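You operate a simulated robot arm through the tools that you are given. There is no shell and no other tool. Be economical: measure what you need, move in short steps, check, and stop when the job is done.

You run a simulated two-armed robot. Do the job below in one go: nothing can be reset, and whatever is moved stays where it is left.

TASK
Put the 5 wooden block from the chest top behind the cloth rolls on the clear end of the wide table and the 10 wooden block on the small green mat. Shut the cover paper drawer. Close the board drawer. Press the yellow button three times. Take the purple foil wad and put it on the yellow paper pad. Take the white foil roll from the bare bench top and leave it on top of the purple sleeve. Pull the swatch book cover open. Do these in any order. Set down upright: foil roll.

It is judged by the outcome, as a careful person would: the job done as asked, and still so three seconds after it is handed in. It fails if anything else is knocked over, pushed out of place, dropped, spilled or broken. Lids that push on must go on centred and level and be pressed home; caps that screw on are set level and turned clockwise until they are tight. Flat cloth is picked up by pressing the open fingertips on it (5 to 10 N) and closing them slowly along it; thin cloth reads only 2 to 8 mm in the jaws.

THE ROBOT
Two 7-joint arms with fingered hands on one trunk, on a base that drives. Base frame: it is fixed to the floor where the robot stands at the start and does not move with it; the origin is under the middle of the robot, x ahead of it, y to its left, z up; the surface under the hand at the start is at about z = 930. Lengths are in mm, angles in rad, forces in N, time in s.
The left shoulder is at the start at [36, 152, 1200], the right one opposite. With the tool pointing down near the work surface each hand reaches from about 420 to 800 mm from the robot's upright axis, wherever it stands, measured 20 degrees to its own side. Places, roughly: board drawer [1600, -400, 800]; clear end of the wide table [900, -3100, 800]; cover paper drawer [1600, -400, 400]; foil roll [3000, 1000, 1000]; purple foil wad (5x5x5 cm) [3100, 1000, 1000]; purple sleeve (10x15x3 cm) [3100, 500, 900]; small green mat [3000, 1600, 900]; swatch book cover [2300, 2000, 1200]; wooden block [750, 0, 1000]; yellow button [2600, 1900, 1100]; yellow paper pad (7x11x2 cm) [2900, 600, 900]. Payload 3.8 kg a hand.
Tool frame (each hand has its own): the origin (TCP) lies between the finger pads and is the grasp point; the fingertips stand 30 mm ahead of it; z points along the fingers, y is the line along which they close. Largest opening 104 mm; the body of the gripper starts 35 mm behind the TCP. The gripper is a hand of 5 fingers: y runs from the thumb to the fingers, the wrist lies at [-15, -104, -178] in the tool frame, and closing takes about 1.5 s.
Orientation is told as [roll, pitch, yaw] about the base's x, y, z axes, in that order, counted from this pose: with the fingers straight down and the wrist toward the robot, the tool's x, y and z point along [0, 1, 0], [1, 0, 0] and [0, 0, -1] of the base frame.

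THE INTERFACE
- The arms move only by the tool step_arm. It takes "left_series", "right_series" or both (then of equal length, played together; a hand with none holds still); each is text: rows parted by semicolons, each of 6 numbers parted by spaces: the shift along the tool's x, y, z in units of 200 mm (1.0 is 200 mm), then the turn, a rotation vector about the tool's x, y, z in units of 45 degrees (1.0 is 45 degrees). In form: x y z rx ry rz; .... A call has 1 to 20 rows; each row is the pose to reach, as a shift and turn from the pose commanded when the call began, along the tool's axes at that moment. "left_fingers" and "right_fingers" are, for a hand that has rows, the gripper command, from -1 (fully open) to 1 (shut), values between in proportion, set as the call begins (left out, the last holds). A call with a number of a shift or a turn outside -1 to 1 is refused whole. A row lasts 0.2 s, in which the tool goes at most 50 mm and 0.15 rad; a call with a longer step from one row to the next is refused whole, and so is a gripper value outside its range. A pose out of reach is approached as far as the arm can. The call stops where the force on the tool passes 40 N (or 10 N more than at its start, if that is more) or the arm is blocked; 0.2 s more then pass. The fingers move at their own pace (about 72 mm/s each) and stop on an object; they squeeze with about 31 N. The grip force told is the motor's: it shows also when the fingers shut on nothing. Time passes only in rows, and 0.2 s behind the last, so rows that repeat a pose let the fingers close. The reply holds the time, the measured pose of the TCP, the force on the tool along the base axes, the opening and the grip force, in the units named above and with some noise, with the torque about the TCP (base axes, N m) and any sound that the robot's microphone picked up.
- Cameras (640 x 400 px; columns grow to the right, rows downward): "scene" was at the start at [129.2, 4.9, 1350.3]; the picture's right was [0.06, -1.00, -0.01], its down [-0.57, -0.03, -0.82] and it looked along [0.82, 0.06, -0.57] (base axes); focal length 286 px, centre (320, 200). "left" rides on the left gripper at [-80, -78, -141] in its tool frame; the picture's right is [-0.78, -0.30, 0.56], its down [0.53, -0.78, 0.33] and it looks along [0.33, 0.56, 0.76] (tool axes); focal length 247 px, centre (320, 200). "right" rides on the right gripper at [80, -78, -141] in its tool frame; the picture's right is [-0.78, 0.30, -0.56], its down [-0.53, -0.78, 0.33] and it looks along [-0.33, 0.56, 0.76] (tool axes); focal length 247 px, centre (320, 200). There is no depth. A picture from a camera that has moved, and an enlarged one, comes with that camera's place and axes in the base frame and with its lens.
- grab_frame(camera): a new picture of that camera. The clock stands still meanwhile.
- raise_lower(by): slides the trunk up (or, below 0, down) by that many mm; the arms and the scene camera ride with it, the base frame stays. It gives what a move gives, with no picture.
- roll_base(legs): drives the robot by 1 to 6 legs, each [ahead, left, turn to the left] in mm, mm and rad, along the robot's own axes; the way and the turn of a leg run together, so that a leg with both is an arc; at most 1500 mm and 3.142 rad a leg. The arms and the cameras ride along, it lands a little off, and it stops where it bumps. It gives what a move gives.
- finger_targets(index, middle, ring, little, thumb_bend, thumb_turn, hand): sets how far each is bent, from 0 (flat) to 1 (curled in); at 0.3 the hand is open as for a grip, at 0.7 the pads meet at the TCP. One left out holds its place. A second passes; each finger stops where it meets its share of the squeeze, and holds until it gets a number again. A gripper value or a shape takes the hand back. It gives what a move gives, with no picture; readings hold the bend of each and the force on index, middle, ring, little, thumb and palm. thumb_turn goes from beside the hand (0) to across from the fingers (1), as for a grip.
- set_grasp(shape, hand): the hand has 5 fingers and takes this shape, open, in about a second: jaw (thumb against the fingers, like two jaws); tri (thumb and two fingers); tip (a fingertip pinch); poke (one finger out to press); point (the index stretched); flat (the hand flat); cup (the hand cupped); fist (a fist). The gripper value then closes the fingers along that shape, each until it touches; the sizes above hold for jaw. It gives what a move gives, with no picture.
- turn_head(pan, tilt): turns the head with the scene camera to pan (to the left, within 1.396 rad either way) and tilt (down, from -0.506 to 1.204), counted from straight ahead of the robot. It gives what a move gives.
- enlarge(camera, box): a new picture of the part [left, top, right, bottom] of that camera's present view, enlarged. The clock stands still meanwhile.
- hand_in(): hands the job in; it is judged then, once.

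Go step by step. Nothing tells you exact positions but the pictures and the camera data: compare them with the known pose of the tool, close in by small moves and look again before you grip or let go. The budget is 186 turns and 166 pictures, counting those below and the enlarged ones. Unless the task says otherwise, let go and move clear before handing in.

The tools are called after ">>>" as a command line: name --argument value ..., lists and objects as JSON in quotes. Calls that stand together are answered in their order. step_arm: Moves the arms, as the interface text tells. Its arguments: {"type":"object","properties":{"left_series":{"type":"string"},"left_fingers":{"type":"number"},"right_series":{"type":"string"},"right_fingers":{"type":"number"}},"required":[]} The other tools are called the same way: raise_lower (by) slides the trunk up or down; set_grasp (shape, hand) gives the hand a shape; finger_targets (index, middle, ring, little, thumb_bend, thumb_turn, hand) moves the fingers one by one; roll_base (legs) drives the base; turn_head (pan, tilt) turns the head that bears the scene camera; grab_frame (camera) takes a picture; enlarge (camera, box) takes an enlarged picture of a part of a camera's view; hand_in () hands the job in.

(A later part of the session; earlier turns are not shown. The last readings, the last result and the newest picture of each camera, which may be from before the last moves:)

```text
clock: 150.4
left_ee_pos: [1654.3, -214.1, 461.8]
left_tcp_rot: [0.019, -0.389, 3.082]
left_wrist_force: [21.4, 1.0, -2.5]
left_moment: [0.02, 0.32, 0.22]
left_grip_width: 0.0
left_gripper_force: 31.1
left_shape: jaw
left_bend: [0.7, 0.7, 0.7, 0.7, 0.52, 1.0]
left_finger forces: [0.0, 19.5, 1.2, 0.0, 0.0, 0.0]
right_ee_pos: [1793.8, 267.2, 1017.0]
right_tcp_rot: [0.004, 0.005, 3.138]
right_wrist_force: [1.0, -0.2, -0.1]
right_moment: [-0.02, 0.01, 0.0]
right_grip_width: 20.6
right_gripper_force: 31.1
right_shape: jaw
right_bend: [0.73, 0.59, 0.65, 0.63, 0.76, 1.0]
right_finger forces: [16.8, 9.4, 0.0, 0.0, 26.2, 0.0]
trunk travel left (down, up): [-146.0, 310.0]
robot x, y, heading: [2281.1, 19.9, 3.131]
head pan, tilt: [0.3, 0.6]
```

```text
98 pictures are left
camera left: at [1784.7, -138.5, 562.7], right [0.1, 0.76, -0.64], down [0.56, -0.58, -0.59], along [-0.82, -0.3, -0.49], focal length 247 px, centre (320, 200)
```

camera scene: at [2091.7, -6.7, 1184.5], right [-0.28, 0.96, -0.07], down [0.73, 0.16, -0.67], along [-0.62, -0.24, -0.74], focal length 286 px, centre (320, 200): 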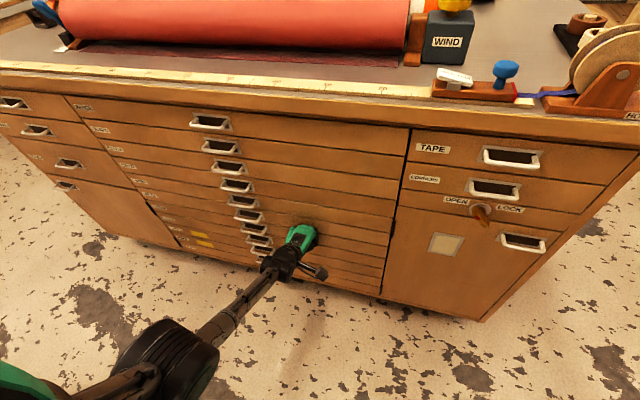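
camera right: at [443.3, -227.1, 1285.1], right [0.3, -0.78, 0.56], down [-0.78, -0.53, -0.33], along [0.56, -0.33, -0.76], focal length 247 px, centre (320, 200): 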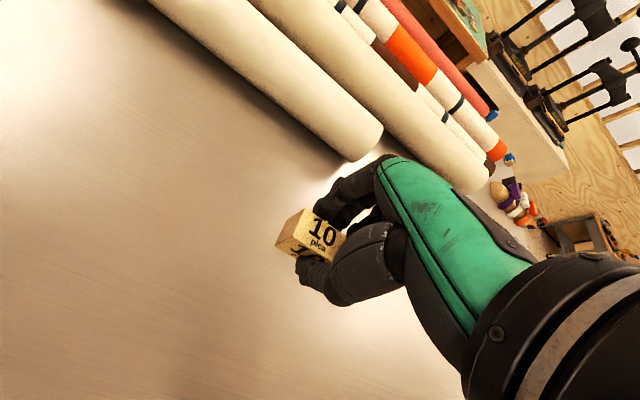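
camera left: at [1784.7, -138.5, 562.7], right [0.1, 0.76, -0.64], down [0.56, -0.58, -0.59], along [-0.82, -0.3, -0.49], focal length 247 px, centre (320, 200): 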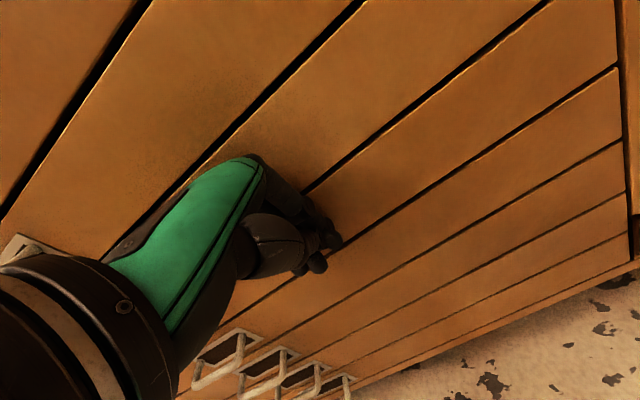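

>>> enlarge --camera "scene" --box '[60, 90, 420, 300]'

>>> enlarge --camera "left" --box '[260, 0, 640, 240]'

```text
1.78 times, centred on (240, 195) of scene
camera zoom: at [2091.7, -6.7, 1184.5], right [-0.28, 0.96, -0.07], down [0.73, 0.16, -0.67], along [-0.62, -0.24, -0.74], focal length 508 px, centre (462, 209)
```

zoom: 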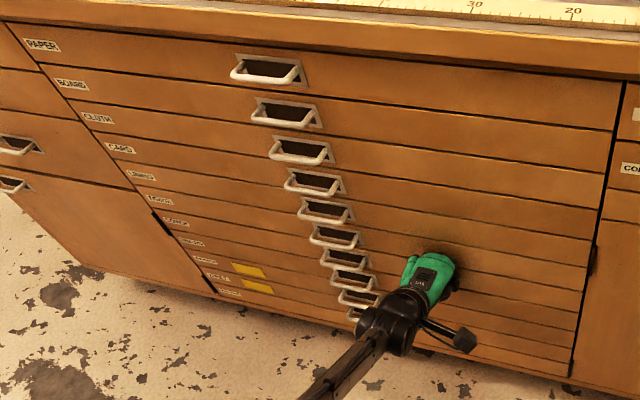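

```text
1.67 times, centred on (450, 120) of left
camera zoom: at [1784.7, -138.5, 562.7], right [0.1, 0.76, -0.64], down [0.56, -0.58, -0.59], along [-0.82, -0.3, -0.49], focal length 412 px, centre (103, 333)
```

zoom: 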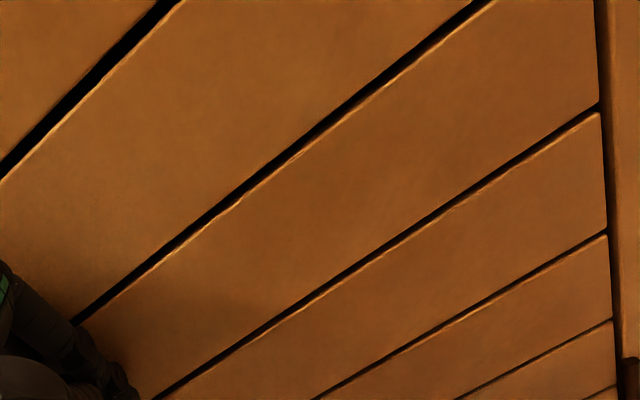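

All drawers sit flush. I'll back off, raise the trunk and bring the left arm back to a regular pose.

>>> roll_base --legs '[[-90, 0, 0]]'

>>> raise_lower --by 200

>>> step_arm --left_series "0 0 -0.2 0.15 0 0; 0 0 -0.4 0.3 0 0; 0 -0.05 -0.6 0.45 0 0; 0 -0.1 -0.8 0.5 0 0; 0 -0.1 -1 0.5 0 0; 0 -0.1 -1 0.5 0 0"

```text
clock: 151.5
left_ee_pos: [1743.6, -216.3, 463.9]
left_tcp_rot: [0.017, -0.393, 3.084]
left_wrist_force: [-1.1, -0.3, 0.2]
left_moment: [0.01, 0.02, -0.01]
left_grip_width: 0.0
left_gripper_force: 31.0
left_shape: jaw
left_bend: [0.7, 0.7, 0.7, 0.7, 0.52, 1.0]
left_finger forces: [0.1, 0.0, 0.0, 0.1, 0.1, 0.0]
right_ee_pos: [1884.7, 265.8, 1018.2]
right_tcp_rot: [0.002, 0.005, 3.135]
right_wrist_force: [0.0, -0.3, 0.4]
right_moment: [-0.01, 0.04, 0.0]
right_grip_width: 20.7
right_gripper_force: 31.1
right_shape: jaw
right_bend: [0.73, 0.59, 0.65, 0.63, 0.76, 1.0]
right_finger forces: [16.8, 9.3, 0.1, 0.1, 26.3, 0.1]
trunk travel left (down, up): [-146.0, 310.0]
robot x, y, heading: [2373.1, 14.7, 3.139]
head pan, tilt: [0.3, 0.6]
```

```text
clock: 153.7
left_ee_pos: [1700.9, -214.7, 768.9]
left_tcp_rot: [0.027, -0.548, 3.076]
left_wrist_force: [0.2, 0.3, -0.4]
left_moment: [0.0, 0.0, 0.0]
left_grip_width: 0.1
left_gripper_force: 31.2
left_shape: jaw
left_bend: [0.7, 0.7, 0.7, 0.7, 0.52, 1.0]
left_finger forces: [0.0, 0.0, 0.0, 0.0, 0.0, 0.1]
right_ee_pos: [1883.3, 265.1, 1217.4]
right_tcp_rot: [0.002, 0.008, 3.135]
right_wrist_force: [-0.2, -0.2, -0.4]
right_moment: [-0.01, 0.02, 0.01]
right_grip_width: 20.7
right_gripper_force: 30.9
right_shape: jaw
right_bend: [0.73, 0.59, 0.65, 0.63, 0.76, 1.0]
right_finger forces: [16.8, 9.3, 0.1, 0.0, 26.2, 0.1]
trunk travel left (down, up): [-346.0, 110.0]
robot x, y, heading: [2371.1, 17.8, 3.135]
head pan, tilt: [0.3, 0.6]
```

```text
clock: 155.1
left_ee_pos: [1824.6, -216.2, 930.9]
left_tcp_rot: [0.024, -0.154, 3.089]
left_wrist_force: [0.0, -0.4, -1.2]
left_moment: [-0.01, 0.0, 0.0]
left_grip_width: 0.0
left_gripper_force: 30.9
left_shape: jaw
left_bend: [0.7, 0.7, 0.7, 0.7, 0.52, 1.0]
left_finger forces: [0.1, 0.0, 0.0, 0.0, 0.0, 0.1]
right_ee_pos: [1883.0, 265.0, 1216.7]
right_tcp_rot: [0.003, 0.006, 3.135]
right_wrist_force: [-0.3, 0.7, -0.9]
right_moment: [0.02, -0.03, 0.0]
right_grip_width: 20.3
right_gripper_force: 31.1
right_shape: jaw
right_bend: [0.73, 0.59, 0.65, 0.63, 0.76, 1.0]
right_finger forces: [16.9, 9.3, 0.0, 0.0, 26.2, 0.1]
trunk travel left (down, up): [-346.0, 110.0]
robot x, y, heading: [2371.4, 15.8, 3.134]
head pan, tilt: [0.3, 0.6]
```

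>>> step_arm --left_series "0 0 -0.2 0.1 0 0; 0 -0.05 -0.4 0.196 0 0; 0 -0.1 -0.6 0.196 0 0; 0 -0.15 -0.8 0.196 0 0; 0 -0.2 -1 0.196 0 0; 0 -0.2 -1 0.196 0 0" --left_fingers -1

>>> turn_head --pan -1.39 --tilt 0.2

>>> grab_frame --camera "scene"

```text
clock: 156.5
left_ee_pos: [1894.4, -217.2, 1120.7]
left_tcp_rot: [0.025, -0.001, 3.093]
left_wrist_force: [-0.3, 0.2, -0.5]
left_moment: [-0.01, 0.0, 0.03]
left_grip_width: 103.9
left_gripper_force: 0.1
left_shape: jaw
left_bend: [0.3, 0.3, 0.3, 0.3, 0.3, 0.98]
left_finger forces: [0.0, 0.1, 0.0, 0.0, 0.1, 0.1]
right_ee_pos: [1883.6, 267.1, 1216.9]
right_tcp_rot: [0.001, 0.005, 3.135]
right_wrist_force: [1.0, -0.3, 0.4]
right_moment: [0.0, -0.02, 0.02]
right_grip_width: 20.3
right_gripper_force: 31.4
right_shape: jaw
right_bend: [0.73, 0.59, 0.65, 0.63, 0.76, 1.0]
right_finger forces: [16.9, 9.3, 0.0, 0.1, 26.1, 0.1]
trunk travel left (down, up): [-346.0, 110.0]
robot x, y, heading: [2372.6, 19.2, 3.141]
head pan, tilt: [0.3, 0.6]
```

```text
clock: 158.2
left_ee_pos: [1894.4, -218.6, 1121.8]
left_tcp_rot: [0.025, -0.002, 3.093]
left_wrist_force: [0.8, 0.1, 0.1]
left_moment: [0.03, 0.0, -0.03]
left_grip_width: 103.9
left_gripper_force: 0.1
left_shape: jaw
left_bend: [0.3, 0.3, 0.3, 0.3, 0.3, 0.98]
left_finger forces: [0.0, 0.0, 0.1, 0.0, 0.0, 0.0]
right_ee_pos: [1884.2, 266.9, 1216.4]
right_tcp_rot: [0.001, 0.007, 3.136]
right_wrist_force: [0.6, -0.6, -1.2]
right_moment: [0.02, -0.02, 0.04]
right_grip_width: 20.6
right_gripper_force: 30.9
right_shape: jaw
right_bend: [0.73, 0.59, 0.65, 0.63, 0.76, 1.0]
right_finger forces: [16.9, 9.3, 0.1, 0.1, 26.2, 0.0]
trunk travel left (down, up): [-346.0, 110.0]
robot x, y, heading: [2371.0, 20.9, 3.137]
head pan, tilt: [-1.389, 0.201]
```

```text
95 pictures are left
camera scene: at [2338.9, 109.4, 1460.9], right [0.98, 0.18, 0.03], down [0.07, -0.2, -0.98], along [-0.16, 0.96, -0.21], focal length 286 px, centre (320, 200)
```

scene: 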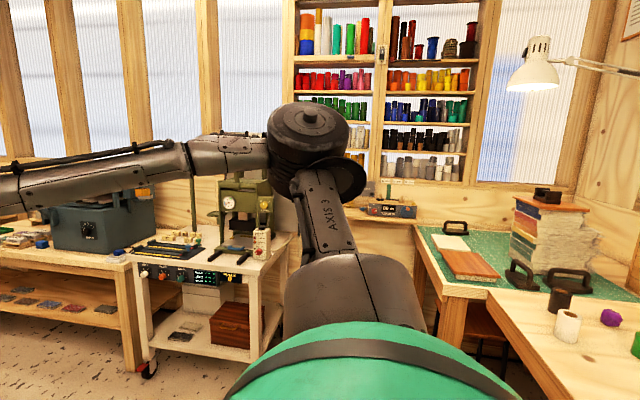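

>>> roll_base --legs '[[130, 0, 0], [0, 0, -1.57]]'

>>> turn_head --pan -0.35 --tilt 0.25

>>> grab_frame --camera "scene"

```text
clock: 163.4
left_ee_pos: [2015.0, 503.5, 1120.6]
left_tcp_rot: [0.024, -0.001, 1.497]
left_wrist_force: [0.6, 0.2, 0.0]
left_moment: [0.01, -0.01, -0.01]
left_grip_width: 103.8
left_gripper_force: 0.1
left_shape: jaw
left_bend: [0.3, 0.3, 0.3, 0.3, 0.3, 0.98]
left_finger forces: [0.1, 0.0, 0.1, 0.0, 0.0, 0.0]
right_ee_pos: [2499.2, 500.7, 1216.8]
right_tcp_rot: [0.001, 0.004, 1.541]
right_wrist_force: [-1.0, 0.2, -0.8]
right_moment: [-0.02, 0.02, 0.0]
right_grip_width: 20.7
right_gripper_force: 30.9
right_shape: jaw
right_bend: [0.73, 0.59, 0.65, 0.63, 0.76, 1.0]
right_finger forces: [16.7, 9.1, 0.0, 0.0, 25.8, 0.0]
trunk travel left (down, up): [-346.0, 110.0]
robot x, y, heading: [2239.3, 20.6, 1.54]
head pan, tilt: [-1.389, 0.201]
```

```text
clock: 164.7
left_ee_pos: [2016.3, 504.4, 1119.7]
left_tcp_rot: [0.024, -0.002, 1.496]
left_wrist_force: [0.2, 0.0, -0.1]
left_moment: [0.0, -0.01, -0.02]
left_grip_width: 104.1
left_gripper_force: 0.0
left_shape: jaw
left_bend: [0.3, 0.3, 0.3, 0.3, 0.3, 0.98]
left_finger forces: [0.0, 0.0, 0.1, 0.0, 0.0, 0.0]
right_ee_pos: [2499.0, 500.7, 1216.2]
right_tcp_rot: [0.002, 0.005, 1.541]
right_wrist_force: [0.0, 0.7, 0.0]
right_moment: [0.01, 0.01, 0.03]
right_grip_width: 20.6
right_gripper_force: 30.7
right_shape: jaw
right_bend: [0.73, 0.59, 0.65, 0.63, 0.76, 1.0]
right_finger forces: [16.7, 9.1, 0.1, 0.0, 25.9, 0.0]
trunk travel left (down, up): [-346.0, 110.0]
robot x, y, heading: [2242.9, 17.3, 1.542]
head pan, tilt: [-0.351, 0.25]
```

```text
94 pictures are left
camera scene: at [2274.8, 121.2, 1454.0], right [0.93, -0.37, 0.01], down [-0.09, -0.26, -0.96], along [0.36, 0.89, -0.28], focal length 286 px, centre (320, 200)
```

scene: 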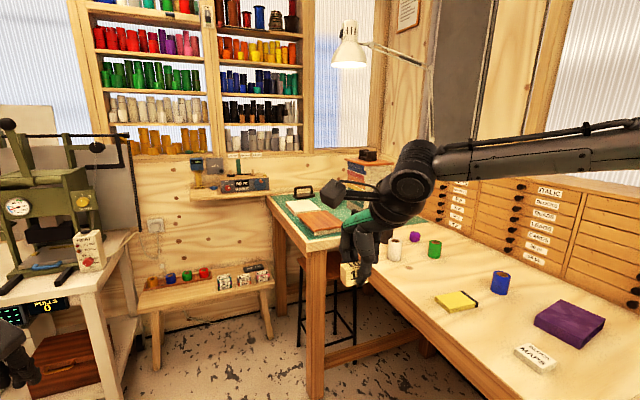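

>>> enlarge --camera "scene" --box '[170, 130, 420, 290]'

>>> enlarge --camera "scene" --box '[370, 200, 640, 390]'

```text
2.50 times, centred on (295, 210) of scene
camera zoom: at [2274.8, 121.2, 1454.0], right [0.93, -0.37, 0.01], down [-0.09, -0.26, -0.96], along [0.36, 0.89, -0.28], focal length 715 px, centre (382, 175)
```

zoom: 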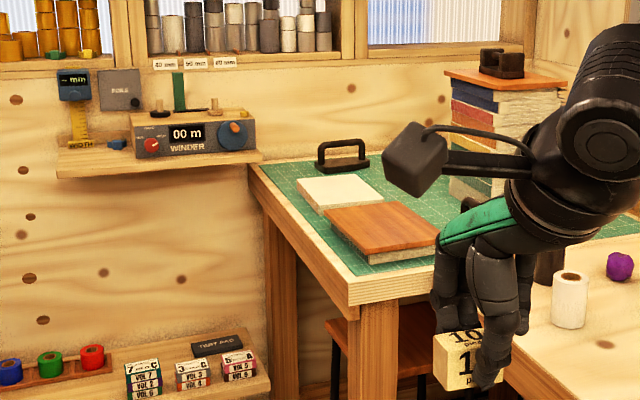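

```text
2.11 times, centred on (505, 295) of scene
camera zoom: at [2274.8, 121.2, 1454.0], right [0.93, -0.37, 0.01], down [-0.09, -0.26, -0.96], along [0.36, 0.89, -0.28], focal length 602 px, centre (-70, 0)
```

zoom: 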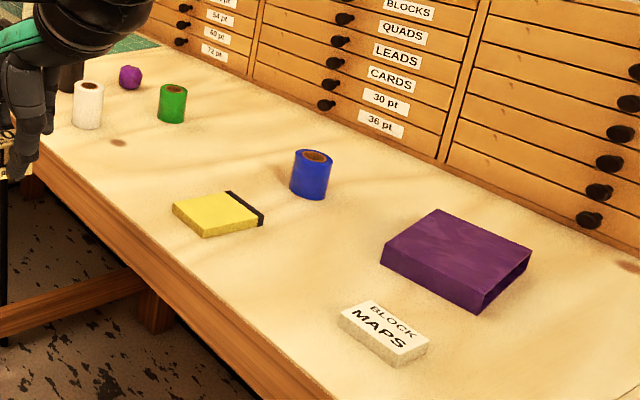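

Now I see the layout: shelf with winder and swatch cover ahead, small green cutting mat on the corner bench, and pads, rolls and sleeve on the long bench. I'll drive up the aisle to face the shelf.

>>> roll_base --legs '[[930, -100, 0.03]]'

>>> turn_head --pan -0.6 --tilt 0.5

>>> grab_frame --camera "scene"

>>> turn_head --pan 0.0 --tilt 0.3

>>> grab_frame --camera "scene"

```text
clock: 169.5
left_ee_pos: [2131.2, 1411.4, 1120.8]
left_tcp_rot: [0.025, -0.003, 1.507]
left_wrist_force: [-0.2, -0.1, -0.2]
left_moment: [0.0, -0.01, 0.03]
left_grip_width: 103.7
left_gripper_force: 0.0
left_shape: jaw
left_bend: [0.3, 0.3, 0.3, 0.3, 0.3, 0.98]
left_finger forces: [0.0, 0.0, 0.1, 0.1, 0.1, 0.0]
right_ee_pos: [2613.5, 1413.1, 1217.5]
right_tcp_rot: [0.0, 0.004, 1.553]
right_wrist_force: [-0.5, 0.4, 0.8]
right_moment: [0.0, 0.0, -0.01]
right_grip_width: 20.8
right_gripper_force: 31.1
right_shape: jaw
right_bend: [0.73, 0.59, 0.65, 0.63, 0.76, 1.0]
right_finger forces: [16.7, 9.1, 0.0, 0.0, 25.8, 0.0]
trunk travel left (down, up): [-346.0, 110.0]
robot x, y, heading: [2363.4, 927.4, 1.552]
head pan, tilt: [-0.351, 0.25]
```

```text
clock: 170.2
left_ee_pos: [2132.2, 1413.0, 1120.6]
left_tcp_rot: [0.024, -0.002, 1.509]
left_wrist_force: [0.0, -0.5, 0.6]
left_moment: [0.02, 0.0, -0.02]
left_grip_width: 103.8
left_gripper_force: 0.0
left_shape: jaw
left_bend: [0.3, 0.3, 0.3, 0.3, 0.3, 0.98]
left_finger forces: [0.0, 0.1, 0.0, 0.1, 0.0, 0.0]
right_ee_pos: [2615.4, 1416.5, 1216.4]
right_tcp_rot: [0.003, 0.008, 1.553]
right_wrist_force: [0.1, 0.5, 0.1]
right_moment: [-0.02, -0.02, -0.02]
right_grip_width: 20.6
right_gripper_force: 30.9
right_shape: jaw
right_bend: [0.73, 0.59, 0.65, 0.63, 0.76, 1.0]
right_finger forces: [16.7, 9.1, 0.0, 0.1, 25.7, 0.0]
trunk travel left (down, up): [-346.0, 110.0]
robot x, y, heading: [2360.6, 931.4, 1.555]
head pan, tilt: [-0.6, 0.499]
```

```text
91 pictures are left
camera scene: at [2413.5, 1019.4, 1431.3], right [0.81, -0.58, 0.02], down [-0.28, -0.42, -0.86], along [0.51, 0.7, -0.5], focal length 286 px, centre (320, 200)
```

scene: 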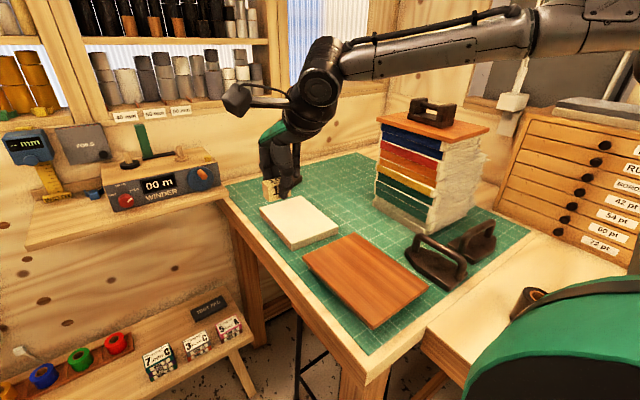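

```text
clock: 171.2
left_ee_pos: [2130.7, 1411.5, 1119.9]
left_tcp_rot: [0.024, -0.002, 1.508]
left_wrist_force: [-1.0, 0.2, -0.7]
left_moment: [0.04, -0.03, 0.0]
left_grip_width: 103.6
left_gripper_force: 0.0
left_shape: jaw
left_bend: [0.3, 0.3, 0.3, 0.3, 0.3, 0.98]
left_finger forces: [0.0, 0.0, 0.0, 0.0, 0.0, 0.0]
right_ee_pos: [2613.8, 1415.7, 1216.1]
right_tcp_rot: [0.002, 0.007, 1.554]
right_wrist_force: [0.3, 0.7, -1.1]
right_moment: [0.03, 0.01, -0.02]
right_grip_width: 20.3
right_gripper_force: 31.1
right_shape: jaw
right_bend: [0.73, 0.59, 0.65, 0.63, 0.76, 1.0]
right_finger forces: [16.7, 9.0, 0.0, 0.0, 25.7, 0.0]
trunk travel left (down, up): [-346.0, 110.0]
robot x, y, heading: [2359.5, 931.7, 1.55]
head pan, tilt: [0.0, 0.3]
```

```text
90 pictures are left
camera scene: at [2362.5, 1038.9, 1449.1], right [1.0, -0.02, 0.0], down [-0.01, -0.33, -0.94], along [0.02, 0.94, -0.33], focal length 286 px, centre (320, 200)
```

scene: 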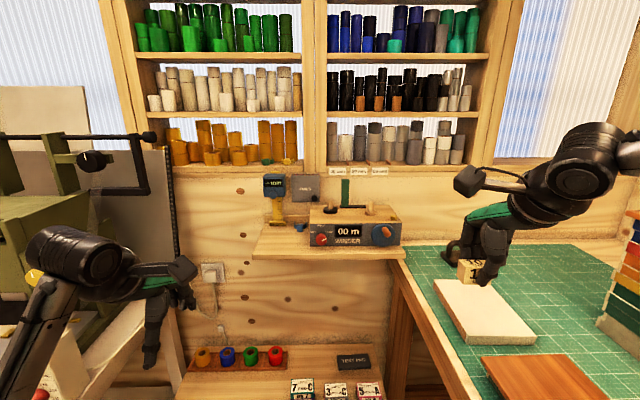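

There's a clear patch of mat around [2950, 1590] between the white board and the books. I'll move up and turn toward it with the right hand.

>>> roll_base --legs '[[250, -25, 0], [0, 0, -0.6]]'

>>> turn_head --pan -0.3 --tilt 0.6

>>> grab_frame --camera "scene"

>>> grab_frame --camera "right"

```text
clock: 174.7
left_ee_pos: [2485.3, 1688.6, 1124.3]
left_tcp_rot: [0.033, -0.004, 0.886]
left_wrist_force: [1.6, -0.5, 0.8]
left_moment: [0.09, 0.07, 0.03]
left_grip_width: 103.8
left_gripper_force: 0.0
left_shape: jaw
left_bend: [0.3, 0.3, 0.3, 0.3, 0.3, 0.98]
left_finger forces: [0.0, 0.0, 0.0, 0.1, 0.1, 0.0]
right_ee_pos: [2879.8, 1409.5, 1215.9]
right_tcp_rot: [0.013, 0.006, 0.928]
right_wrist_force: [0.9, -1.5, -1.3]
right_moment: [0.07, 0.1, 0.05]
right_grip_width: 20.5
right_gripper_force: 31.4
right_shape: jaw
right_bend: [0.73, 0.59, 0.65, 0.63, 0.76, 1.0]
right_finger forces: [16.6, 9.1, 0.0, 0.0, 25.7, 0.0]
trunk travel left (down, up): [-346.0, 110.0]
robot x, y, heading: [2384.4, 1169.3, 0.932]
head pan, tilt: [0.0, 0.3]
```

```text
clock: 175.5
left_ee_pos: [2480.1, 1695.4, 1120.6]
left_tcp_rot: [0.024, -0.003, 0.885]
left_wrist_force: [0.7, 0.0, 0.1]
left_moment: [-0.02, -0.03, 0.02]
left_grip_width: 103.7
left_gripper_force: 0.1
left_shape: jaw
left_bend: [0.3, 0.3, 0.3, 0.3, 0.3, 0.98]
left_finger forces: [0.0, 0.0, 0.0, 0.1, 0.0, 0.0]
right_ee_pos: [2874.4, 1416.5, 1215.3]
right_tcp_rot: [0.003, 0.008, 0.927]
right_wrist_force: [0.6, -0.2, 0.2]
right_moment: [0.0, 0.0, 0.0]
right_grip_width: 20.5
right_gripper_force: 30.8
right_shape: jaw
right_bend: [0.73, 0.59, 0.65, 0.63, 0.76, 1.0]
right_finger forces: [16.6, 9.0, 0.1, 0.0, 25.6, 0.1]
trunk travel left (down, up): [-346.0, 110.0]
robot x, y, heading: [2380.8, 1170.7, 0.929]
head pan, tilt: [-0.3, 0.6]
```

```text
89 pictures are left
camera scene: at [2465.3, 1233.5, 1422.0], right [0.59, -0.81, 0.01], down [-0.47, -0.35, -0.81], along [0.65, 0.47, -0.59], focal length 286 px, centre (320, 200)
```

scene: 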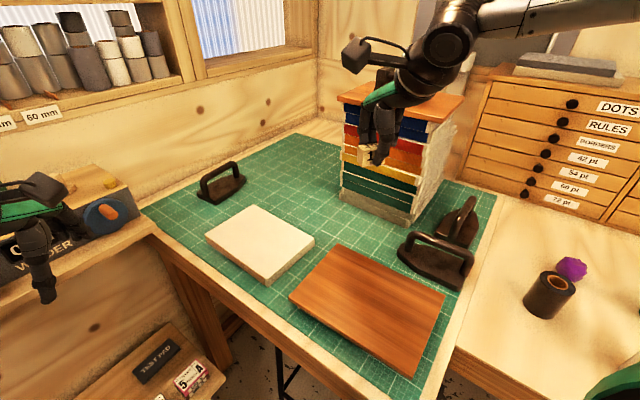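

```text
88 pictures are left
camera right: at [2764.3, 1403.0, 1358.7], right [0.8, -0.23, 0.55], down [-0.04, -0.94, -0.33], along [0.59, 0.24, -0.77], focal length 247 px, centre (320, 200)
```

right: 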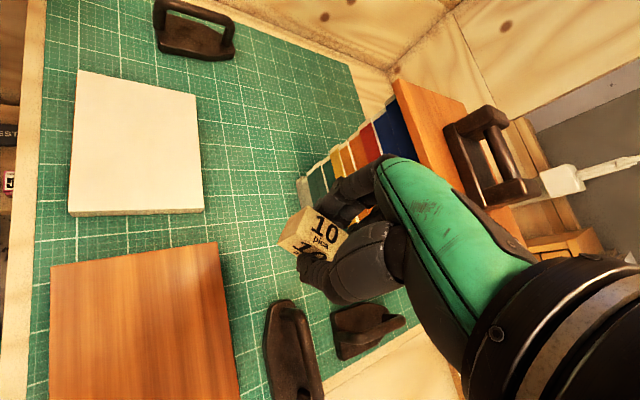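

>>> step_arm --left_series "0 -0.1 0 0 0 0; 0 -0.2 0 0 0 0; 0 -0.3 0 0 0 0; 0 -0.4 0 0 0 0; 0 -0.4 0 0 0 0" --right_series "0.03 0.18 0 0 0 0; 0.06 0.36 0 0 0 0; 0.09 0.54 0 0 0 0; 0.12 0.72 0 0 0 0; 0.153 0.88 0 0 0 0"

>>> raise_lower --by -120

>>> grab_frame --camera "right"

```text
clock: 176.7
left_ee_pos: [2429.1, 1635.6, 1119.5]
left_tcp_rot: [0.023, 0.0, 0.883]
left_wrist_force: [-0.2, 0.5, -0.6]
left_moment: [0.01, 0.02, 0.01]
left_grip_width: 103.7
left_gripper_force: 0.1
left_shape: jaw
left_bend: [0.3, 0.3, 0.3, 0.3, 0.3, 0.98]
left_finger forces: [0.1, 0.1, 0.0, 0.0, 0.0, 0.0]
right_ee_pos: [2956.4, 1578.6, 1214.5]
right_tcp_rot: [0.003, 0.011, 0.926]
right_wrist_force: [-1.7, -0.4, -0.1]
right_moment: [0.0, 0.0, 0.01]
right_grip_width: 20.4
right_gripper_force: 31.4
right_shape: jaw
right_bend: [0.73, 0.59, 0.65, 0.71, 0.76, 1.0]
right_finger forces: [16.7, 9.1, 0.0, 0.9, 25.7, 0.1]
trunk travel left (down, up): [-346.0, 110.0]
robot x, y, heading: [2381.5, 1170.4, 0.927]
head pan, tilt: [-0.3, 0.6]
```

```text
clock: 178.2
left_ee_pos: [2429.0, 1635.7, 997.5]
left_tcp_rot: [0.023, 0.008, 0.885]
left_wrist_force: [0.0, 0.1, -0.3]
left_moment: [0.02, 0.01, -0.01]
left_grip_width: 104.1
left_gripper_force: 0.0
left_shape: jaw
left_bend: [0.3, 0.3, 0.3, 0.3, 0.3, 0.98]
left_finger forces: [0.0, 0.0, 0.0, 0.1, 0.0, 0.1]
right_ee_pos: [2953.6, 1576.6, 1095.3]
right_tcp_rot: [0.004, 0.004, 0.928]
right_wrist_force: [-0.8, 0.4, 0.5]
right_moment: [0.0, 0.0, -0.02]
right_grip_width: 20.4
right_gripper_force: 30.9
right_shape: jaw
right_bend: [0.73, 0.59, 0.65, 0.71, 0.76, 1.0]
right_finger forces: [16.8, 9.2, 0.0, 0.1, 25.7, 0.1]
trunk travel left (down, up): [-226.0, 230.0]
robot x, y, heading: [2381.6, 1171.0, 0.932]
head pan, tilt: [-0.3, 0.6]
```

```text
87 pictures are left
camera right: at [2843.4, 1563.0, 1238.4], right [0.8, -0.23, 0.55], down [-0.04, -0.94, -0.33], along [0.6, 0.24, -0.77], focal length 247 px, centre (320, 200)
```

right: 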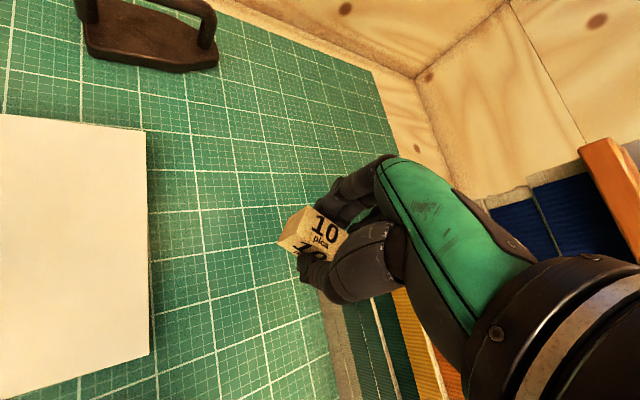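

I'll shift 25 mm left, away from the books, and lower to the mat.

>>> step_arm --right_series "0.12 0 0 0 0 0; 0.12 0 0.2 0 0 0; 0.12 0 0.4 0 0 0; 0.12 0 0.55 0 0 0; 0.12 0 0.65 0 0 0; 0.12 0 0.68 0 0 0; 0.12 0 0.7 0 0 0; 0.12 0 0.72 0 0 0; 0.12 0 0.735 0 0 0; 0.12 0 0.75 0 0 0; 0.12 0 0.765 0 0 0; 0.12 0 0.78 0 0 0; 0.12 0 0.795 0 0 0; 0.12 0 0.81 0 0 0; 0.12 0 0.825 0 0 0; 0.12 0 0.84 0 0 0"

>>> grab_frame --camera "right"

```text
clock: 179.8
left_ee_pos: [2428.4, 1635.2, 998.5]
left_tcp_rot: [0.023, 0.006, 0.883]
left_wrist_force: [0.6, 0.2, 1.3]
left_moment: [0.01, 0.0, 0.0]
left_grip_width: 103.5
left_gripper_force: 0.1
left_shape: jaw
left_bend: [0.3, 0.3, 0.3, 0.3, 0.3, 0.98]
left_finger forces: [0.1, 0.0, 0.0, 0.0, 0.0, 0.0]
right_ee_pos: [2936.6, 1594.4, 969.0]
right_tcp_rot: [0.01, -0.018, 0.927]
right_wrist_force: [-1.6, -4.1, 18.5]
right_moment: [0.05, -0.1, -0.02]
right_grip_width: 22.2
right_gripper_force: 31.1
right_shape: jaw
right_bend: [0.73, 0.58, 0.65, 0.71, 0.76, 1.0]
right_finger forces: [17.3, 9.9, 0.0, 0.1, 31.3, 0.0]
trunk travel left (down, up): [-226.0, 230.0]
robot x, y, heading: [2382.8, 1169.8, 0.928]
head pan, tilt: [-0.3, 0.6]
stopped in row 7 (right hand): the force on the tool passed its limit at 42 N (the readings are from after the stop); the commanded pose is now the measured one
```

```text
86 pictures are left
camera right: at [2823.9, 1578.0, 1109.9], right [0.8, -0.24, 0.55], down [-0.04, -0.94, -0.35], along [0.6, 0.26, -0.75], focal length 247 px, centre (320, 200)
```

right: 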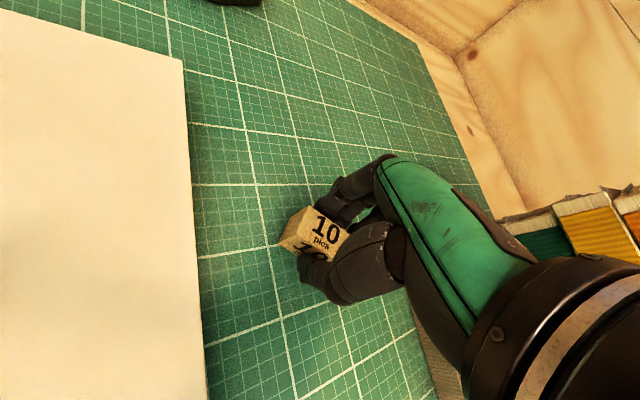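

Contact: the mat top is at about 936. Releasing.

>>> step_arm --right_series "0 0 -0.005 0 0 0; 0 0 -0.005 0 0 0; 0 0 -0.005 0 0 0; 0 0 -0.005 0 0 0; 0 0 -0.005 0 0 0; 0 0 -0.005 0 0 0; 0 0 -0.005 0 0 0" --right_fingers -0.3

>>> grab_frame --camera "right"

```text
clock: 181.4
left_ee_pos: [2427.8, 1635.8, 998.0]
left_tcp_rot: [0.023, 0.006, 0.882]
left_wrist_force: [-0.1, -0.1, -0.1]
left_moment: [0.01, -0.02, 0.01]
left_grip_width: 104.0
left_gripper_force: 0.0
left_shape: jaw
left_bend: [0.3, 0.3, 0.3, 0.3, 0.3, 0.98]
left_finger forces: [0.0, 0.0, 0.1, 0.1, 0.1, 0.1]
right_ee_pos: [2934.0, 1593.7, 967.4]
right_tcp_rot: [0.011, -0.015, 0.929]
right_wrist_force: [4.7, 6.8, 26.4]
right_moment: [-0.14, 0.1, -0.03]
right_grip_width: 57.8
right_gripper_force: 0.0
right_shape: jaw
right_bend: [0.28, 0.38, 0.36, 0.36, 0.74, 1.0]
right_finger forces: [0.1, 4.7, 0.0, 0.0, 21.5, 0.1]
trunk travel left (down, up): [-226.0, 230.0]
robot x, y, heading: [2384.5, 1174.2, 0.926]
head pan, tilt: [-0.3, 0.6]
```

```text
85 pictures are left
camera right: at [2823.4, 1577.7, 1109.2], right [0.8, -0.24, 0.56], down [-0.04, -0.94, -0.35], along [0.6, 0.26, -0.76], focal length 247 px, centre (320, 200)
```

right: 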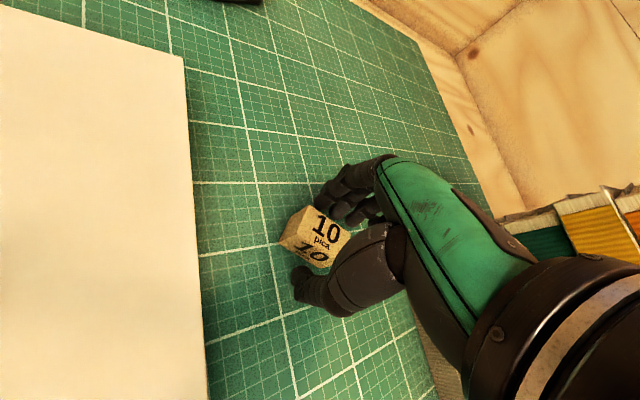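

>>> step_arm --right_series "0 0 -0.02 0 0 0; 0 0 -0.04 0 0 0; 0 0 -0.08 0 0 0; 0 0 -0.15 0 0 0; 0 0 -0.3 0 0 0; 0 0 -0.45 0 0 0; 0 0 -0.6 0 0 0"

>>> grab_frame --camera "right"

```text
clock: 183.0
left_ee_pos: [2429.1, 1636.7, 996.8]
left_tcp_rot: [0.023, 0.007, 0.884]
left_wrist_force: [-0.5, -0.1, -0.4]
left_moment: [-0.02, -0.02, 0.0]
left_grip_width: 103.8
left_gripper_force: 0.1
left_shape: jaw
left_bend: [0.3, 0.3, 0.3, 0.3, 0.3, 0.98]
left_finger forces: [0.0, 0.0, 0.0, 0.2, 0.0, 0.0]
right_ee_pos: [2937.6, 1593.3, 1086.1]
right_tcp_rot: [0.007, -0.011, 0.926]
right_wrist_force: [-0.3, 0.6, -0.3]
right_moment: [0.02, -0.02, 0.01]
right_grip_width: 67.2
right_gripper_force: 0.1
right_shape: jaw
right_bend: [0.28, 0.39, 0.36, 0.36, 0.62, 1.0]
right_finger forces: [0.1, 0.0, 0.0, 0.1, 0.0, 0.0]
trunk travel left (down, up): [-226.0, 230.0]
robot x, y, heading: [2382.4, 1170.2, 0.927]
head pan, tilt: [-0.3, 0.6]
```

```text
84 pictures are left
camera right: at [2825.6, 1577.6, 1227.4], right [0.8, -0.24, 0.55], down [-0.04, -0.94, -0.34], along [0.6, 0.25, -0.76], focal length 247 px, centre (320, 200)
```

right: 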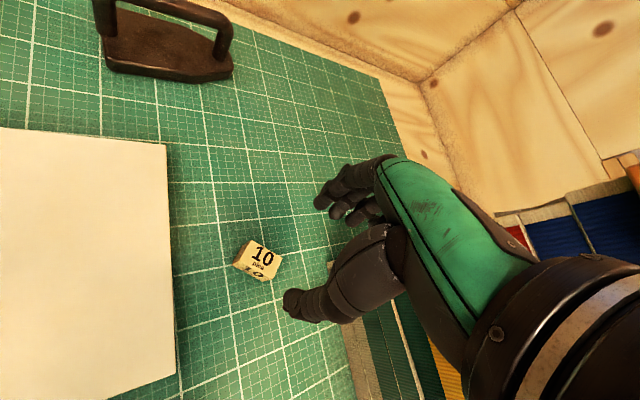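

Block 10 is on the mat. I'll withdraw the right hand and turn to the shelf.

>>> step_arm --right_series "0 -0.2 -0.1 0 0 0; 0 -0.4 -0.2 0 0 0; 0 -0.6 -0.25 0 0 0; 0 -0.8 -0.3 0 0 0; 0 -0.95 -0.3 0 0 0; 0 -0.95 -0.3 0 0 0" --right_fingers -1

>>> raise_lower --by 50

>>> roll_base --legs '[[0, 0, 0.64]]'

>>> turn_head --pan 0.0 --tilt 0.4

>>> grab_frame --camera "scene"

```text
clock: 184.4
left_ee_pos: [2429.5, 1636.9, 998.1]
left_tcp_rot: [0.022, 0.009, 0.882]
left_wrist_force: [0.2, -0.6, 0.0]
left_moment: [0.03, -0.02, 0.0]
left_grip_width: 103.8
left_gripper_force: 0.1
left_shape: jaw
left_bend: [0.3, 0.3, 0.3, 0.3, 0.3, 0.98]
left_finger forces: [0.1, 0.1, 0.1, 0.1, 0.0, 0.1]
right_ee_pos: [2823.0, 1438.9, 1143.5]
right_tcp_rot: [0.006, -0.008, 0.927]
right_wrist_force: [0.2, -0.7, 0.3]
right_moment: [0.0, 0.01, 0.01]
right_grip_width: 103.7
right_gripper_force: 0.1
right_shape: jaw
right_bend: [0.3, 0.3, 0.3, 0.3, 0.3, 0.98]
right_finger forces: [0.0, 0.0, 0.0, 0.0, 0.0, 0.1]
trunk travel left (down, up): [-226.0, 230.0]
robot x, y, heading: [2382.1, 1171.6, 0.934]
head pan, tilt: [-0.3, 0.6]
```

```text
clock: 185.4
left_ee_pos: [2431.2, 1636.7, 1045.2]
left_tcp_rot: [0.023, 0.008, 0.883]
left_wrist_force: [0.5, -0.2, -0.2]
left_moment: [0.0, 0.01, -0.02]
left_grip_width: 103.7
left_gripper_force: 0.1
left_shape: jaw
left_bend: [0.3, 0.3, 0.3, 0.3, 0.3, 0.98]
left_finger forces: [0.0, 0.1, 0.1, 0.1, 0.0, 0.0]
right_ee_pos: [2822.5, 1439.2, 1193.1]
right_tcp_rot: [0.007, -0.009, 0.927]
right_wrist_force: [-0.1, -0.2, -0.2]
right_moment: [0.0, -0.02, -0.01]
right_grip_width: 103.4
right_gripper_force: 0.0
right_shape: jaw
right_bend: [0.3, 0.3, 0.3, 0.3, 0.3, 0.98]
right_finger forces: [0.0, 0.0, 0.1, 0.0, 0.0, 0.0]
trunk travel left (down, up): [-276.0, 180.0]
robot x, y, heading: [2382.2, 1170.3, 0.929]
head pan, tilt: [-0.3, 0.6]
```

```text
clock: 187.5
left_ee_pos: [2144.0, 1571.5, 1046.9]
left_tcp_rot: [0.023, 0.007, 1.526]
left_wrist_force: [0.3, 0.0, 0.3]
left_moment: [0.01, -0.03, 0.01]
left_grip_width: 104.1
left_gripper_force: 0.0
left_shape: jaw
left_bend: [0.3, 0.3, 0.3, 0.3, 0.3, 0.98]
left_finger forces: [0.1, 0.0, 0.0, 0.0, 0.0, 0.0]
right_ee_pos: [2575.1, 1649.7, 1193.0]
right_tcp_rot: [0.008, -0.011, 1.57]
right_wrist_force: [1.0, -0.1, -0.9]
right_moment: [0.0, 0.0, -0.02]
right_grip_width: 103.8
right_gripper_force: 0.0
right_shape: jaw
right_bend: [0.3, 0.3, 0.3, 0.3, 0.3, 0.98]
right_finger forces: [0.0, 0.0, 0.0, 0.0, 0.1, 0.0]
trunk travel left (down, up): [-276.0, 180.0]
robot x, y, heading: [2385.4, 1167.1, 1.57]
head pan, tilt: [-0.3, 0.6]
```

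```text
clock: 188.3
left_ee_pos: [2143.7, 1570.8, 1047.0]
left_tcp_rot: [0.024, 0.007, 1.527]
left_wrist_force: [-0.2, 0.1, -0.1]
left_moment: [0.02, 0.0, -0.02]
left_grip_width: 103.8
left_gripper_force: 0.1
left_shape: jaw
left_bend: [0.3, 0.3, 0.3, 0.3, 0.3, 0.98]
left_finger forces: [0.0, 0.1, 0.0, 0.2, 0.0, 0.1]
right_ee_pos: [2574.4, 1648.0, 1193.6]
right_tcp_rot: [0.006, -0.011, 1.57]
right_wrist_force: [0.8, 0.5, -0.8]
right_moment: [-0.05, -0.02, 0.0]
right_grip_width: 103.7
right_gripper_force: 0.0
right_shape: jaw
right_bend: [0.3, 0.3, 0.3, 0.3, 0.3, 0.98]
right_finger forces: [0.1, 0.0, 0.1, 0.1, 0.0, 0.0]
trunk travel left (down, up): [-276.0, 180.0]
robot x, y, heading: [2385.6, 1174.6, 1.566]
head pan, tilt: [0.0, 0.4]
```

```text
83 pictures are left
camera scene: at [2384.5, 1302.8, 1362.0], right [1.0, 0.0, 0.0], down [0.0, -0.47, -0.88], along [0.0, 0.88, -0.47], focal length 286 px, centre (320, 200)
```

scene: 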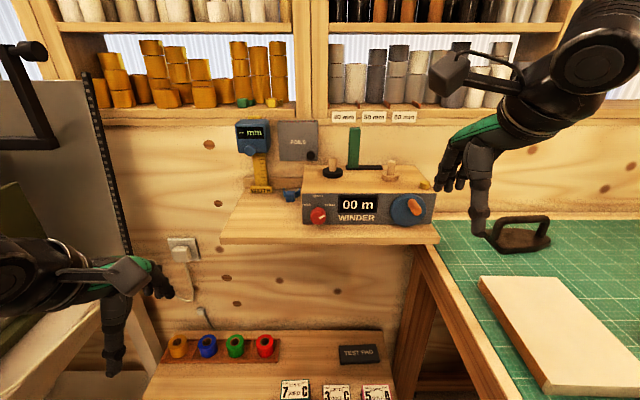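

>>> enlarge --camera "scene" --box '[210, 90, 450, 250]'

```text
2.50 times, centred on (330, 170) of scene
camera zoom: at [2384.5, 1302.8, 1362.0], right [1.0, 0.0, 0.0], down [0.0, -0.47, -0.88], along [0.0, 0.88, -0.47], focal length 715 px, centre (295, 275)
```

zoom: 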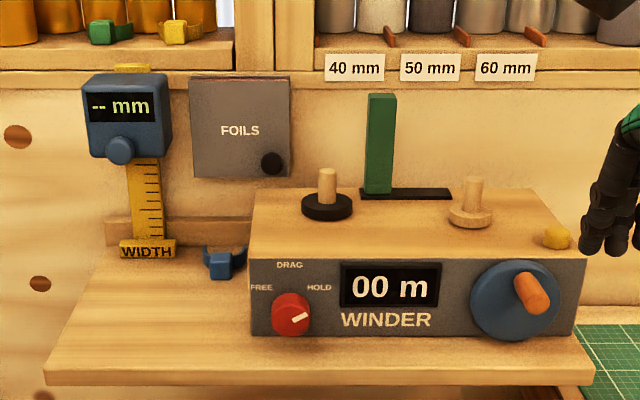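

The swatch cover is the grey FOILS panel with a black knob. The yellow button is the small cap at the top right of the winder. I'll look with the right hand's camera.

>>> grab_frame --camera "right"

>>> set_grasp --shape "poke" --hand "right"

>>> grab_frame --camera "right"

```text
81 pictures are left
camera right: at [2495.7, 1570.4, 1334.8], right [0.78, 0.29, 0.55], down [0.53, -0.77, -0.34], along [0.33, 0.56, -0.76], focal length 247 px, centre (320, 200)
```

right: 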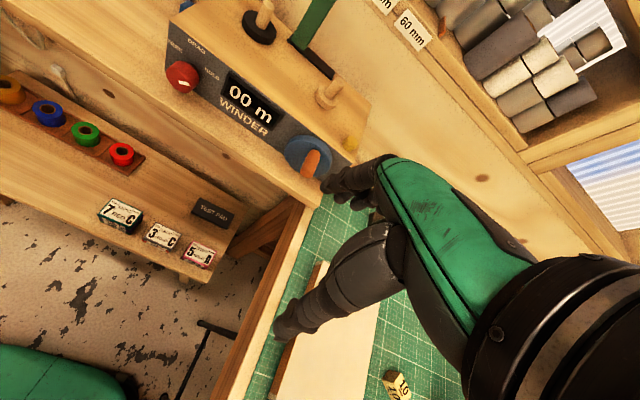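

```text
clock: 189.2
left_ee_pos: [2143.8, 1571.0, 1046.9]
left_tcp_rot: [0.022, 0.007, 1.526]
left_wrist_force: [-0.1, -0.3, -0.2]
left_moment: [0.03, -0.02, -0.01]
left_grip_width: 103.9
left_gripper_force: 0.2
left_shape: jaw
left_bend: [0.3, 0.3, 0.3, 0.3, 0.3, 0.98]
left_finger forces: [0.1, 0.0, 0.1, 0.0, 0.0, 0.0]
right_ee_pos: [2576.0, 1648.5, 1192.2]
right_tcp_rot: [0.007, -0.011, 1.569]
right_wrist_force: [1.0, 0.0, -0.7]
right_moment: [-0.02, 0.02, 0.0]
right_grip_width: 0.1
right_gripper_force: 0.0
right_shape: poke
right_bend: [0.7, 0.7, 0.99, 0.99, 1.0, 1.0]
right_finger forces: [0.0, 0.0, 0.0, 0.0, 0.0, 0.0]
trunk travel left (down, up): [-276.0, 180.0]
robot x, y, heading: [2385.5, 1175.3, 1.574]
head pan, tilt: [0.0, 0.4]
```

```text
80 pictures are left
camera right: at [2496.1, 1571.1, 1334.5], right [0.78, 0.29, 0.55], down [0.53, -0.77, -0.34], along [0.33, 0.56, -0.76], focal length 247 px, centre (320, 200)
```

right: 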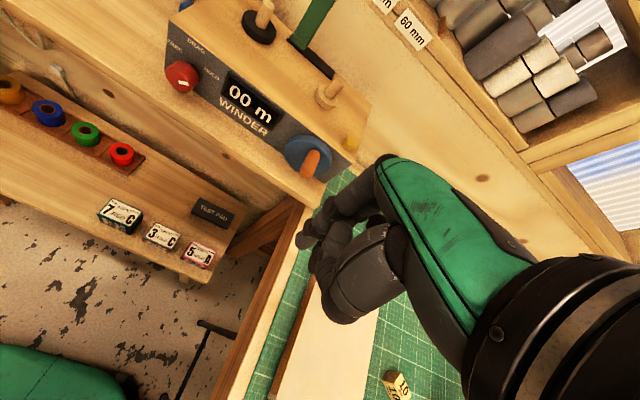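

Triangulation puts the button near [2616, 1880, 1093]. I'll tuck the left hand away from the machine, drive forward 110 mm, and bring the right finger above the button.

>>> step_arm --left_series "-0.1 -0.15 -0.1 0 0 0; -0.2 -0.3 -0.2 0 0 0; -0.3 -0.4 -0.3 0 0 0; -0.4 -0.4 -0.45 0 0 0; -0.4 -0.4 -0.45 0 0 0"

>>> finger_targets --hand "right" --index 0.66 --middle 0.95

>>> roll_base --legs '[[110, 0, 0]]'

>>> grab_frame --camera "right"

>>> grab_frame --camera "scene"

```text
clock: 190.4
left_ee_pos: [2225.9, 1518.6, 1150.5]
left_tcp_rot: [0.022, 0.01, 1.526]
left_wrist_force: [0.7, -0.5, 0.4]
left_moment: [-0.03, 0.0, 0.01]
left_grip_width: 104.0
left_gripper_force: 0.0
left_shape: jaw
left_bend: [0.3, 0.3, 0.3, 0.3, 0.3, 0.98]
left_finger forces: [0.0, 0.0, 0.0, 0.1, 0.0, 0.1]
left hand out of reach, approached as far as the arm can: row 1, 2, 3, 4, 5
right_ee_pos: [2576.2, 1650.1, 1192.9]
right_tcp_rot: [0.008, -0.008, 1.568]
right_wrist_force: [-1.1, 0.4, -0.4]
right_moment: [-0.02, -0.03, 0.0]
right_grip_width: 0.0
right_gripper_force: 0.1
right_shape: poke
right_bend: [0.7, 0.7, 0.99, 0.99, 1.0, 1.0]
right_finger forces: [0.0, 0.1, 0.0, 0.0, 0.1, 0.0]
trunk travel left (down, up): [-276.0, 180.0]
robot x, y, heading: [2384.4, 1175.0, 1.573]
head pan, tilt: [0.0, 0.4]
```

```text
clock: 191.4
left_ee_pos: [2226.8, 1518.7, 1151.6]
left_tcp_rot: [0.024, 0.008, 1.525]
left_wrist_force: [-0.6, -0.3, -0.4]
left_moment: [-0.02, -0.03, 0.01]
left_grip_width: 103.8
left_gripper_force: 0.0
left_shape: jaw
left_bend: [0.3, 0.3, 0.3, 0.3, 0.3, 0.98]
left_finger forces: [0.0, 0.1, 0.0, 0.1, 0.0, 0.0]
right_ee_pos: [2575.2, 1649.5, 1192.3]
right_tcp_rot: [0.007, -0.011, 1.57]
right_wrist_force: [-0.1, -0.4, -0.1]
right_moment: [-0.04, 0.03, 0.0]
right_grip_width: 34.0
right_gripper_force: 0.1
right_shape: fingers
right_bend: [0.66, 0.95, 0.99, 0.99, 1.0, 1.0]
right_finger forces: [0.0, 0.0, 0.0, 0.0, 0.0, 0.0]
trunk travel left (down, up): [-276.0, 180.0]
robot x, y, heading: [2384.6, 1173.1, 1.57]
head pan, tilt: [0.0, 0.4]
```

```text
clock: 192.6
left_ee_pos: [2226.3, 1625.9, 1152.2]
left_tcp_rot: [0.024, 0.009, 1.526]
left_wrist_force: [0.3, 0.0, 0.0]
left_moment: [-0.09, 0.01, 0.03]
left_grip_width: 103.9
left_gripper_force: 0.2
left_shape: jaw
left_bend: [0.3, 0.3, 0.3, 0.3, 0.3, 0.98]
left_finger forces: [0.0, 0.1, 0.0, 0.1, 0.0, 0.0]
right_ee_pos: [2575.2, 1757.3, 1193.7]
right_tcp_rot: [0.007, -0.01, 1.57]
right_wrist_force: [0.3, -0.1, -1.1]
right_moment: [0.0, 0.02, 0.03]
right_grip_width: 34.0
right_gripper_force: 0.1
right_shape: fingers
right_bend: [0.66, 0.95, 0.99, 0.99, 1.0, 1.0]
right_finger forces: [0.0, 0.0, 0.0, 0.1, 0.0, 0.0]
trunk travel left (down, up): [-276.0, 180.0]
robot x, y, heading: [2383.7, 1281.0, 1.571]
head pan, tilt: [0.0, 0.4]
```

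```text
79 pictures are left
camera right: at [2495.9, 1678.9, 1335.0], right [0.78, 0.29, 0.55], down [0.53, -0.77, -0.34], along [0.33, 0.56, -0.76], focal length 247 px, centre (320, 200)
```

right: 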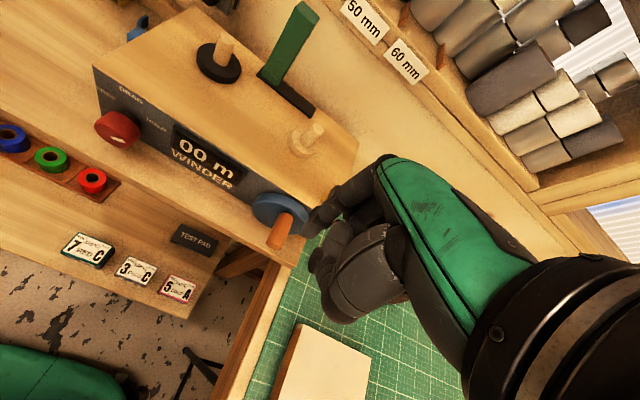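

```text
78 pictures are left
camera scene: at [2384.8, 1411.4, 1362.2], right [1.0, 0.0, 0.0], down [0.0, -0.47, -0.88], along [0.0, 0.88, -0.47], focal length 286 px, centre (320, 200)
```

scene: 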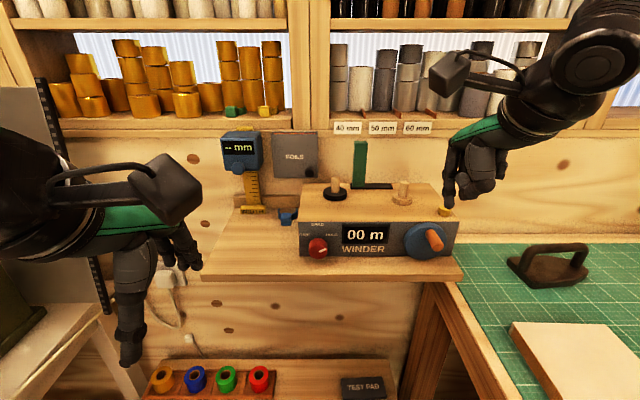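

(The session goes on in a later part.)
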